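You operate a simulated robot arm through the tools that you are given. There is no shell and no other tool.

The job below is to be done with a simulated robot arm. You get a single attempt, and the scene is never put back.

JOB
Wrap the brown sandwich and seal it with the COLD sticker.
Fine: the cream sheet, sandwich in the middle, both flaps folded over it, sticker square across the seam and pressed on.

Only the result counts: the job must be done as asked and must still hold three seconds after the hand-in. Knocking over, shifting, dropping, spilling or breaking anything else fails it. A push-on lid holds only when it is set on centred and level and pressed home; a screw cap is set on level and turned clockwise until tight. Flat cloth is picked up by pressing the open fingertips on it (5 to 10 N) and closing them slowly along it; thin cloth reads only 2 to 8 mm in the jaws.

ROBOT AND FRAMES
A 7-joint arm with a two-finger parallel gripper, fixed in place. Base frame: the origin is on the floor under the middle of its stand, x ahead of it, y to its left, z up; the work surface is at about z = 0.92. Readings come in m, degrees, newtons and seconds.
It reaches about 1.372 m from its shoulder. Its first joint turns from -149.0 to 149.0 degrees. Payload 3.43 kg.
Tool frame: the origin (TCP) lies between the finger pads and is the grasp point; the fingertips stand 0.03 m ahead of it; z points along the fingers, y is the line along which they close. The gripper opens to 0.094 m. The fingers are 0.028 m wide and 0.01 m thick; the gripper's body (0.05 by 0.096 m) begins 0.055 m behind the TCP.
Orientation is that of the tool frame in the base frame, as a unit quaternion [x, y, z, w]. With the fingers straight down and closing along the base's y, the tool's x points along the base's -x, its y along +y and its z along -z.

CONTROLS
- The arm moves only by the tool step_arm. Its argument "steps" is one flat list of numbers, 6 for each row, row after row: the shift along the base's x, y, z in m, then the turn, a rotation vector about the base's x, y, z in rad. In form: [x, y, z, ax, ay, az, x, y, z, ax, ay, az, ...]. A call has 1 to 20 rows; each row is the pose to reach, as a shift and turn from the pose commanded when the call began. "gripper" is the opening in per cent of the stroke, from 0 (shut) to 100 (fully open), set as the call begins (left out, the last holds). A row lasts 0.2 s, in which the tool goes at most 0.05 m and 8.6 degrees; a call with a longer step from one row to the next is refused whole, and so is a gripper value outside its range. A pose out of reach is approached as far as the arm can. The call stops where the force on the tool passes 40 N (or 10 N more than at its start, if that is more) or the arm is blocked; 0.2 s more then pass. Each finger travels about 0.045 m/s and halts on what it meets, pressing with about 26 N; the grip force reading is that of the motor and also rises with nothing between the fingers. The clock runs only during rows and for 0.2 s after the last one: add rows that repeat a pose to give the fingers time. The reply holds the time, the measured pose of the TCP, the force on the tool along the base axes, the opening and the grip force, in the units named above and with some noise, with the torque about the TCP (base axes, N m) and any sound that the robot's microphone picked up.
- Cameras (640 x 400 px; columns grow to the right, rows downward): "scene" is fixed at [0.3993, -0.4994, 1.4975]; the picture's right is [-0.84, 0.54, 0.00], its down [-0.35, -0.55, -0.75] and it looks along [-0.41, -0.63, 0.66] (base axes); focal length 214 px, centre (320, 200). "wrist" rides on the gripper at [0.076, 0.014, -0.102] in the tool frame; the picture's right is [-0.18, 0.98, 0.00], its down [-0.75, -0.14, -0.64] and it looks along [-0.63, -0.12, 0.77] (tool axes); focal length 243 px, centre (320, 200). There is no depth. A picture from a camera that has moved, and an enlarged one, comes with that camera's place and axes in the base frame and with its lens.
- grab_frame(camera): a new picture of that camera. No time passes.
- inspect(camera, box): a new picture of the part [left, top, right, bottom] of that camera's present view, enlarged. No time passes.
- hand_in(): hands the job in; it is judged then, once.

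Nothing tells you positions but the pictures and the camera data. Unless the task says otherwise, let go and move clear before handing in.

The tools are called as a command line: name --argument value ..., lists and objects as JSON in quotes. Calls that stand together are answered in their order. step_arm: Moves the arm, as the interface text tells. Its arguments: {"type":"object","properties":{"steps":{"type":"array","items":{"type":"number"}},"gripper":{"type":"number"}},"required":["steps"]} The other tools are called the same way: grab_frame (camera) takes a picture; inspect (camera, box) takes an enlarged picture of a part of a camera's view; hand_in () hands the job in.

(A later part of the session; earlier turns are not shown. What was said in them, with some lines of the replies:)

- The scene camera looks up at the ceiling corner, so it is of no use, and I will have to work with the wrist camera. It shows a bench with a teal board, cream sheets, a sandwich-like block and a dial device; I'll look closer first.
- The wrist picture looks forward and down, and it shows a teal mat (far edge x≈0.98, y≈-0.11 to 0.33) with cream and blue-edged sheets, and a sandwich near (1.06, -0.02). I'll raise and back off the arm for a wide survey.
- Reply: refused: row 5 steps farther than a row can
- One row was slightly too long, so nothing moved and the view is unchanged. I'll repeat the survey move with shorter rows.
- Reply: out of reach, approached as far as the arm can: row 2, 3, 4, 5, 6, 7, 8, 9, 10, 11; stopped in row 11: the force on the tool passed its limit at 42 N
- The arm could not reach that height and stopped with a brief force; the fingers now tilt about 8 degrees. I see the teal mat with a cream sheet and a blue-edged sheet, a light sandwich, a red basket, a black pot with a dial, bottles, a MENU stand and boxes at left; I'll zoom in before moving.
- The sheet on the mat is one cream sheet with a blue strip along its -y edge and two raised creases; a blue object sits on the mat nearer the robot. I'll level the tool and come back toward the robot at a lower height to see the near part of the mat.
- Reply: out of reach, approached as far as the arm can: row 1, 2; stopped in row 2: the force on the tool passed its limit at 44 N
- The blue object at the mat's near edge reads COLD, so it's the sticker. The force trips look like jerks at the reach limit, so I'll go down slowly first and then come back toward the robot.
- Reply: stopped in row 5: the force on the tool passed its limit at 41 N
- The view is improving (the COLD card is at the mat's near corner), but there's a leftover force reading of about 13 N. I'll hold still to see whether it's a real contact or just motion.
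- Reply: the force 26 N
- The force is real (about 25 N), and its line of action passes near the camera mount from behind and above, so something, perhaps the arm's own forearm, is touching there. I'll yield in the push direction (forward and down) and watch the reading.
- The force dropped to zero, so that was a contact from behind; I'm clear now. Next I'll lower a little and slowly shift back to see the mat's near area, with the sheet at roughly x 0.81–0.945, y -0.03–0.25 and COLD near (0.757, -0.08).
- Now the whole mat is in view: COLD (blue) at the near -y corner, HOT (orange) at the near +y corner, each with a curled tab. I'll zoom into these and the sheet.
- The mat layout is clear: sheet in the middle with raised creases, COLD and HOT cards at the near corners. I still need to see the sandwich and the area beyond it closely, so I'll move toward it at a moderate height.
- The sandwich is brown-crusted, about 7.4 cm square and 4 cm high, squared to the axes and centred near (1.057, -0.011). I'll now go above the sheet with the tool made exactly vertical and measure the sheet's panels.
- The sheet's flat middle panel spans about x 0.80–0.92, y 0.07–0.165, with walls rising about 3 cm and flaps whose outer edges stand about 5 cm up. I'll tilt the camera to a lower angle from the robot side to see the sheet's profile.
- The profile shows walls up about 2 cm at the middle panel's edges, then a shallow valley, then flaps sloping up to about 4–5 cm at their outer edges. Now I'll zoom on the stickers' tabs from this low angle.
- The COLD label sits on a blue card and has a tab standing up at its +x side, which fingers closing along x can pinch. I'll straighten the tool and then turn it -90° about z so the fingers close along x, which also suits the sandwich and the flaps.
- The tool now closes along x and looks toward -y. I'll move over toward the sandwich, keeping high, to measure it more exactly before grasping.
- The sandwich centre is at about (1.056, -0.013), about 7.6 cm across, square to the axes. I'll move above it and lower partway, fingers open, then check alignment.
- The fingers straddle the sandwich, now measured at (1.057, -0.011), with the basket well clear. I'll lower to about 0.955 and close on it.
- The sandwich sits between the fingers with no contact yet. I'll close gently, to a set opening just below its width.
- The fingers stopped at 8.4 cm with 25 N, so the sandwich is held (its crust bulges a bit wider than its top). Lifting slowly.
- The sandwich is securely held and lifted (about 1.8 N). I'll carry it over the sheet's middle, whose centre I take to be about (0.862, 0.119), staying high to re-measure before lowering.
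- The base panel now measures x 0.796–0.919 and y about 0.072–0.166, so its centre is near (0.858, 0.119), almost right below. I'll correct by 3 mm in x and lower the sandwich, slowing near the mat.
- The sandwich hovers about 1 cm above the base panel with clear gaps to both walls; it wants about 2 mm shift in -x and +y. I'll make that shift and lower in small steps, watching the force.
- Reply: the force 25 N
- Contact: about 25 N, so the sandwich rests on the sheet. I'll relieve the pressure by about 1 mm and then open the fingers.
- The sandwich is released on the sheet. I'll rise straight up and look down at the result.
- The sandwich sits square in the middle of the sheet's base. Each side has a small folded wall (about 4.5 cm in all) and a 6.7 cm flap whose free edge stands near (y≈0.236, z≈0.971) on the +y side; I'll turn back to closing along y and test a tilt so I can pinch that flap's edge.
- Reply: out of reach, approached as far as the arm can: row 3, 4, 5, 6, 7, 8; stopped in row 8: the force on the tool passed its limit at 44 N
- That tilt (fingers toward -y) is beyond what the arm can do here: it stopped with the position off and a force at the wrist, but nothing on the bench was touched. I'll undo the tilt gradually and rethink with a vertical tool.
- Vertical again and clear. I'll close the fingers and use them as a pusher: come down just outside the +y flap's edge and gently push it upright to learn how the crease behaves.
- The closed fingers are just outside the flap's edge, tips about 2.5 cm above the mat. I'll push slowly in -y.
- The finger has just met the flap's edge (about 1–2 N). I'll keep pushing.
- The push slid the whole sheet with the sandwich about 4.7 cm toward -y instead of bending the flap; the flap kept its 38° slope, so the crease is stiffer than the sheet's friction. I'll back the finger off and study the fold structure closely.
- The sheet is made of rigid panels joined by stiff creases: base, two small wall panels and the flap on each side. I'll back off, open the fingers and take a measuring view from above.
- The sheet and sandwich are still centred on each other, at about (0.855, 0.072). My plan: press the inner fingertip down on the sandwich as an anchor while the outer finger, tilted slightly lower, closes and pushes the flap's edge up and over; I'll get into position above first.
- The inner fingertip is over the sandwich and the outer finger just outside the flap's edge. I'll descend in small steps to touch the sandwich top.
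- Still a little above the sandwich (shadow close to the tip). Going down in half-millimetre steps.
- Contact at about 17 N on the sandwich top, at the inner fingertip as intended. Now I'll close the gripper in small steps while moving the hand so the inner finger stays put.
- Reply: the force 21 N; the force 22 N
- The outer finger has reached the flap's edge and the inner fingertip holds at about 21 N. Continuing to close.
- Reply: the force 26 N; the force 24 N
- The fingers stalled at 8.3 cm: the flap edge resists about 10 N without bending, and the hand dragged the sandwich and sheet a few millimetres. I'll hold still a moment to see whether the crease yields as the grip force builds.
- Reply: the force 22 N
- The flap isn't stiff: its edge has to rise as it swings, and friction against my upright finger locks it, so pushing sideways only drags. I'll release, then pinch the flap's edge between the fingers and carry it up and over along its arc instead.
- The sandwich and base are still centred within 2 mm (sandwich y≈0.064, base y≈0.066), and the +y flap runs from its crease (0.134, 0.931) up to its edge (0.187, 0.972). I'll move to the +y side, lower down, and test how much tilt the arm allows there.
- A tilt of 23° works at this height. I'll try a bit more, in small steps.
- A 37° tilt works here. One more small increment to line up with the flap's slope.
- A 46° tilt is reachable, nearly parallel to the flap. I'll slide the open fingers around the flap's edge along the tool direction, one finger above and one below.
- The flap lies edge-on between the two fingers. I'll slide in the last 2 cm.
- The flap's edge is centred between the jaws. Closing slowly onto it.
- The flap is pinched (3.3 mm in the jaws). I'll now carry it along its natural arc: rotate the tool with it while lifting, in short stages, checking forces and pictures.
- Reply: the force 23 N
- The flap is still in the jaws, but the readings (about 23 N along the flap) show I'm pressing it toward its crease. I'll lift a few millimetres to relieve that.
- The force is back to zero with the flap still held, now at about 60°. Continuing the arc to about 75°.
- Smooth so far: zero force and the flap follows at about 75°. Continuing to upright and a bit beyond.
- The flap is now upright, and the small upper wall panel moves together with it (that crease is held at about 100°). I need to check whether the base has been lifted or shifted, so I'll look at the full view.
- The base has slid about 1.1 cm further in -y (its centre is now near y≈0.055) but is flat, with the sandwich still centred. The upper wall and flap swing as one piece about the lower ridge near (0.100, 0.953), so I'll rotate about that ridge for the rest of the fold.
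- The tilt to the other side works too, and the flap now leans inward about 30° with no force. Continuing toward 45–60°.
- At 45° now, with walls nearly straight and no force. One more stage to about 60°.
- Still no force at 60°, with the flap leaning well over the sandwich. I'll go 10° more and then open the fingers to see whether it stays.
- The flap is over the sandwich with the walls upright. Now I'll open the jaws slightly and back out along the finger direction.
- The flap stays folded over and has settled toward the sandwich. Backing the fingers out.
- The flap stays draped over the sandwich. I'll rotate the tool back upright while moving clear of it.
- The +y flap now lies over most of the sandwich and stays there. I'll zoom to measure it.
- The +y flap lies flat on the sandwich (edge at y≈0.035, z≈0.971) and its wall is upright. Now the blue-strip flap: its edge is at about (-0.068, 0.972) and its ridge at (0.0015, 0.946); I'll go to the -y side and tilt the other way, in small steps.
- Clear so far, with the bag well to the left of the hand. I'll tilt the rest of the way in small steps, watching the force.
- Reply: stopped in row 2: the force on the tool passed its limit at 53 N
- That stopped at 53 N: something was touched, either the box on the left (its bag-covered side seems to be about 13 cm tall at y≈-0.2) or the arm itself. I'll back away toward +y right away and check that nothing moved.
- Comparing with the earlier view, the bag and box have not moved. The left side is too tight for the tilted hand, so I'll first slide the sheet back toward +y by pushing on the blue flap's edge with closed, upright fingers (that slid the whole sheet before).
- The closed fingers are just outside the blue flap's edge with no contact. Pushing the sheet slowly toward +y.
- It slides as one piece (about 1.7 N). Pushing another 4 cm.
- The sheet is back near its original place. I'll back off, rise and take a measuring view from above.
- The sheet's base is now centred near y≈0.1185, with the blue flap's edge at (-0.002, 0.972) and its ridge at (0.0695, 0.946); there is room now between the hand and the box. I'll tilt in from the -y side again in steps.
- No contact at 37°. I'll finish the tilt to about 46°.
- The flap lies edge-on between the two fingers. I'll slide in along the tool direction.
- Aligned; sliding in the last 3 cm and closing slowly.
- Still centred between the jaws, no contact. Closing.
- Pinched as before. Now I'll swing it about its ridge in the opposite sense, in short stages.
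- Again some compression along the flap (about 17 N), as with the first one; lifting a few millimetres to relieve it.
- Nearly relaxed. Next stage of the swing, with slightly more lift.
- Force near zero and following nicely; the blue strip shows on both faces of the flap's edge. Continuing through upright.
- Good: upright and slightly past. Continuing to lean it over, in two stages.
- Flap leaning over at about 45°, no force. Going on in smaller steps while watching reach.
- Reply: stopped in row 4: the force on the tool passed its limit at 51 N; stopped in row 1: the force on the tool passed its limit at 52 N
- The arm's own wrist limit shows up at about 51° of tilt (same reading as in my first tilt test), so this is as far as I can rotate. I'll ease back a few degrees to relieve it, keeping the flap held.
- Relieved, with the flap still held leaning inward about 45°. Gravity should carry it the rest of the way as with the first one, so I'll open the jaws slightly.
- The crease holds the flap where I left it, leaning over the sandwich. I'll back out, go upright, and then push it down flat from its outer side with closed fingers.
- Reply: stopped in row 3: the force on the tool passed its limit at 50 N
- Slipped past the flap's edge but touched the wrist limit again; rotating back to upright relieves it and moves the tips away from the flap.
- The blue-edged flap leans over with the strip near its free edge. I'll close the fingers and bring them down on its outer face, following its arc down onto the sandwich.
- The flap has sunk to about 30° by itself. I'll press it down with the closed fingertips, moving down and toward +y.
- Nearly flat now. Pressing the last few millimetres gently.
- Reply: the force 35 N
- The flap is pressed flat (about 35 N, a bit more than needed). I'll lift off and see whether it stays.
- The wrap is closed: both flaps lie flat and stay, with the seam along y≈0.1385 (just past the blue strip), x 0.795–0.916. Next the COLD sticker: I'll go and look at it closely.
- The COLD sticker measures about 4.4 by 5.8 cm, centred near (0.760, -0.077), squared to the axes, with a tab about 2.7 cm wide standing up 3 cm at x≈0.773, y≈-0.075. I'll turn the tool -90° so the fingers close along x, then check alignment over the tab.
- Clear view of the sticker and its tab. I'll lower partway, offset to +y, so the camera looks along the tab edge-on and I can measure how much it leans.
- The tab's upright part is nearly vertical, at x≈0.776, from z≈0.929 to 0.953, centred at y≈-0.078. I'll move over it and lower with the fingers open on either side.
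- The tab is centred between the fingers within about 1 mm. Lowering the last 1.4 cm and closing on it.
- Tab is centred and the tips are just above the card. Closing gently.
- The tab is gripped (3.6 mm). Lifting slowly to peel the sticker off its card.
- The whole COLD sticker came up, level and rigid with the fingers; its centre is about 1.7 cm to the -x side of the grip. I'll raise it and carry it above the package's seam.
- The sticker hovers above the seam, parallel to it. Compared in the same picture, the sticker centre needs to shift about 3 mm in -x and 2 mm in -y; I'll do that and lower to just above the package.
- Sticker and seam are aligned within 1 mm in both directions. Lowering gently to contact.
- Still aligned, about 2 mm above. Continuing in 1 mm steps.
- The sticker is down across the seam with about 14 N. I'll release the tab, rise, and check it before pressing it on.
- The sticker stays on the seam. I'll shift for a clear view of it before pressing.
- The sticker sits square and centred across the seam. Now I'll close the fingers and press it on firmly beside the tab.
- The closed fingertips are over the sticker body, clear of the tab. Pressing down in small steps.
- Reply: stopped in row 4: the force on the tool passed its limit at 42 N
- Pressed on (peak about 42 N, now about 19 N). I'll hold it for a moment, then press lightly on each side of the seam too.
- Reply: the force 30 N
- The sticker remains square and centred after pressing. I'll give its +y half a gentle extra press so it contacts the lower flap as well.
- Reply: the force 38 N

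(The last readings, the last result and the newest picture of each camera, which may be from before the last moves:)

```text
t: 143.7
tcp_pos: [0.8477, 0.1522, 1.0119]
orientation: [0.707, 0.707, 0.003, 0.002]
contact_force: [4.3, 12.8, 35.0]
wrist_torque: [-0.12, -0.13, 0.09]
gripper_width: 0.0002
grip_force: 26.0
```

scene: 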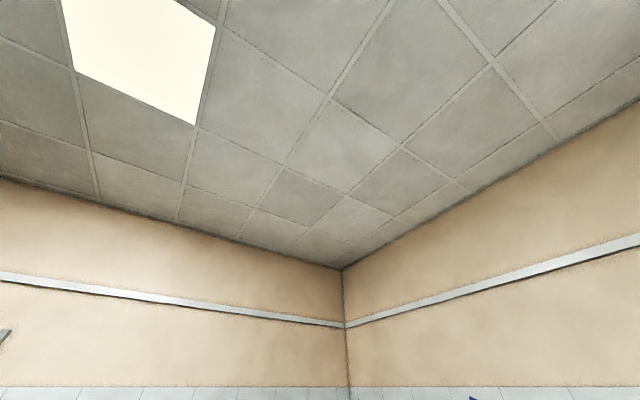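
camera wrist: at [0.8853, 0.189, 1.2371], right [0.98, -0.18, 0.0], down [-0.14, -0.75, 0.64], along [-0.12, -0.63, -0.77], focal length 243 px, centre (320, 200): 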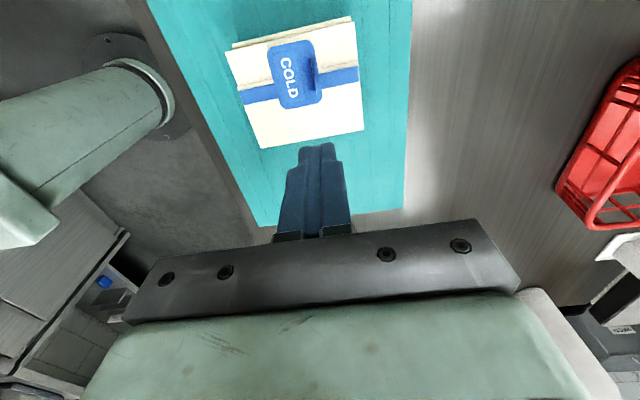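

Firmly pressed (35 N) on that half too. Lifting straight off and checking.

step_arm --steps '[0, 0, 0.001, 0, 0, 0, 0, 0, 0.004, 0, 0, 0, 0, 0, 0.02, 0, 0, 0, 0, 0, 0.05, 0, 0, 0, 0.005, -0.02, 0.09, 0, 0, 0, 0.015, -0.04, 0.12, 0, 0, 0, 0.015, -0.04, 0.12, 0, 0, 0]'

grab_frame --camera "wrist"

inspect --camera "wrist" --box '[220, 0, 420, 150]'

```text
t: 145.3
tcp_pos: [0.8646, 0.1104, 1.1325]
orientation: [0.707, 0.707, 0.001, -0.001]
contact_force: [0.8, -0.3, -0.5]
wrist_torque: [-0.01, -0.03, -0.01]
gripper_width: 0.0
grip_force: 25.8
```

```text
taken
camera wrist: at [0.8795, 0.1871, 1.236], right [0.98, -0.18, 0.0], down [-0.14, -0.75, 0.64], along [-0.12, -0.63, -0.77], focal length 243 px, centre (320, 200)
```

wrist: 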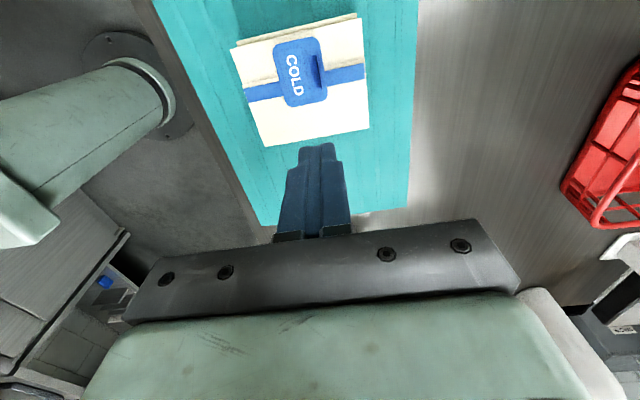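

```text
2.67 times, centred on (320, 75) of wrist
camera zoom: at [0.8795, 0.1871, 1.236], right [0.98, -0.18, 0.0], down [-0.14, -0.75, 0.64], along [-0.12, -0.63, -0.77], focal length 647 px, centre (320, 533)
```

zoom: 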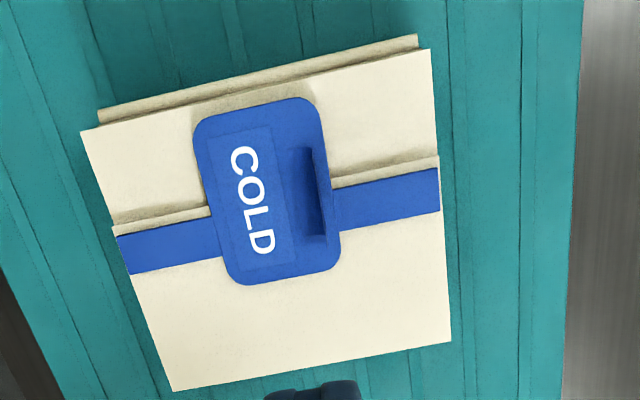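

inspect --camera "wrist" --box '[260, 20, 360, 120]'

inspect --camera "scene" --box '[0, 200, 320, 400]'

```text
4.00 times, centred on (310, 70) of wrist
camera zoom: at [0.8795, 0.1871, 1.236], right [0.98, -0.18, 0.0], down [-0.14, -0.75, 0.64], along [-0.12, -0.63, -0.77], focal length 970 px, centre (360, 720)
```

zoom: 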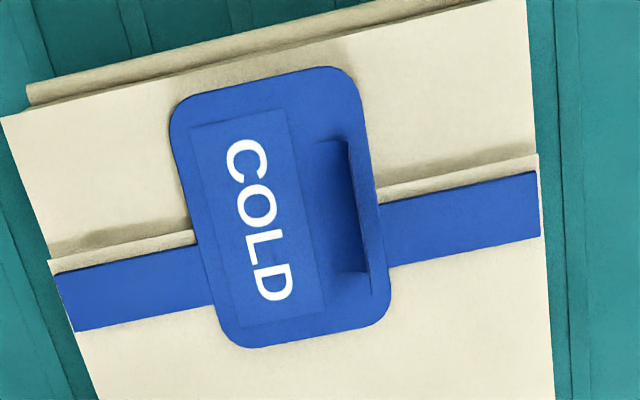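

```text
2.00 times, centred on (160, 300) of scene
camera zoom: at [0.3993, -0.4994, 1.4975], right [-0.84, 0.54, 0.0], down [-0.35, -0.55, -0.75], along [-0.41, -0.63, 0.66], focal length 429 px, centre (640, 0)
```

zoom: 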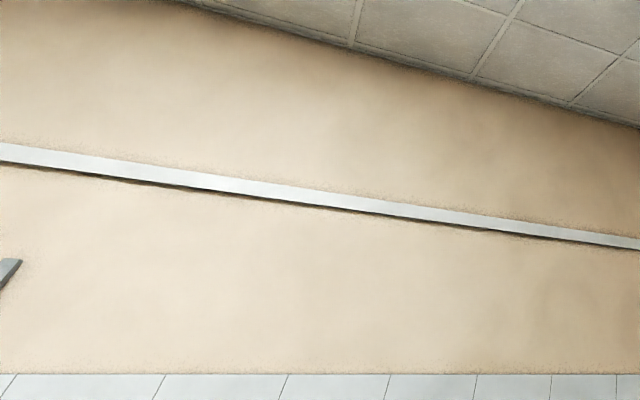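

The sticker is square to within a couple of degrees and centred on the seam, with both flaps lying flat. I'll move clear and wait a few seconds to confirm that it holds.

step_arm --steps '[0, 0.03, 0, 0, 0, 0, 0, 0.06, 0, 0, 0, 0, 0, 0.08, 0, 0, 0, 0, 0, 0.08, 0, 0, 0, 0, 0, 0.08, 0, 0, 0, 0, 0, 0.08, 0, 0, 0, 0, 0, 0.08, 0, 0, 0, 0, 0, 0.08, 0, 0, 0, 0, 0, 0.08, 0, 0, 0, 0, 0, 0.08, 0, 0, 0, 0, 0, 0.08, 0, 0, 0, 0, 0, 0.08, 0, 0, 0, 0, 0, 0.08, 0, 0, 0, 0, 0, 0.08, 0, 0, 0, 0, 0, 0.08, 0, 0, 0, 0, 0, 0.08, 0, 0, 0, 0, 0, 0.08, 0, 0, 0, 0]'

grab_frame --camera "wrist"

inspect --camera "wrist" --box '[220, 60, 420, 210]'

```text
t: 148.9
tcp_pos: [0.865, 0.1932, 1.1312]
orientation: [0.707, 0.707, 0.002, 0.001]
contact_force: [0.3, -1.1, -0.7]
wrist_torque: [0.01, -0.01, 0.0]
gripper_width: 0.0
grip_force: 25.5
```

```text
taken
camera wrist: at [0.8799, 0.269, 1.2354], right [0.98, -0.18, 0.0], down [-0.14, -0.75, 0.64], along [-0.12, -0.63, -0.77], focal length 243 px, centre (320, 200)
```

wrist: 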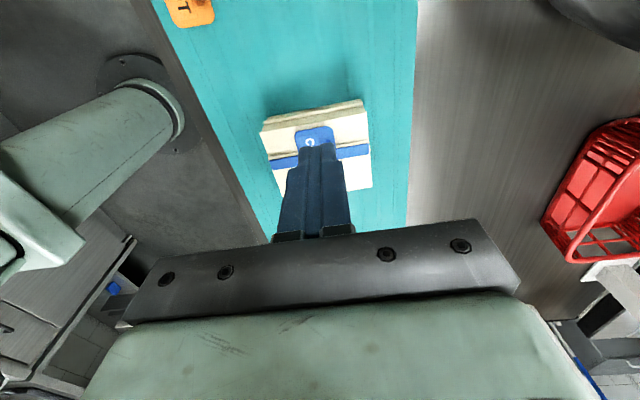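

```text
2.67 times, centred on (320, 135) of wrist
camera zoom: at [0.8799, 0.269, 1.2354], right [0.98, -0.18, 0.0], down [-0.14, -0.75, 0.64], along [-0.12, -0.63, -0.77], focal length 647 px, centre (320, 373)
```

zoom: 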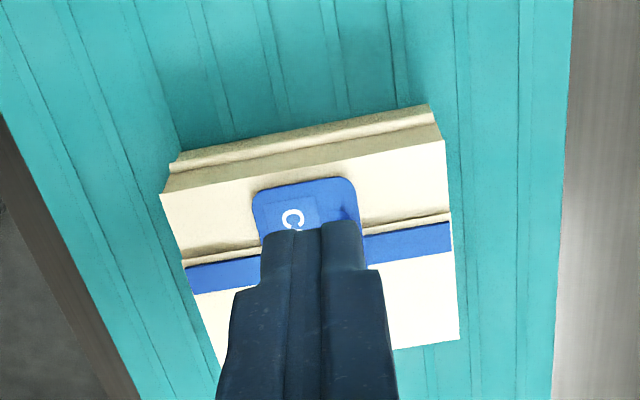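

After more than three seconds the wrap is still closed and the COLD sticker sits square across the seam, with the arm clear and nothing else moved. Handing in.

hand_in

```text
The job is handed in.
```

The brown sandwich is wrapped in the cream sheet and sealed with the COLD sticker, and I've handed the job in. No verdict came back.

- **Wrap:** The sandwich sits within about 3 mm of the middle of the sheet. Both flaps are folded flat over it, with the blue-strip flap on top.
- **Sticker:** It is centred on the seam to about 1 mm and square to within about 2 degrees. I pressed it on at around 40 N. It was still flat and closed a little over three seconds after I moved the arm clear.
- **Sheet moved:** The sheet slid a few centimetres on the mat while I worked out how to fold it. I pushed it back close to where it started.
- **Possible bump:** Near the bag-covered box on the left, the arm stopped at 53 N, probably against the box's top edge. Pictures before and after show no visible shift. I can't rule out a movement too small to see.
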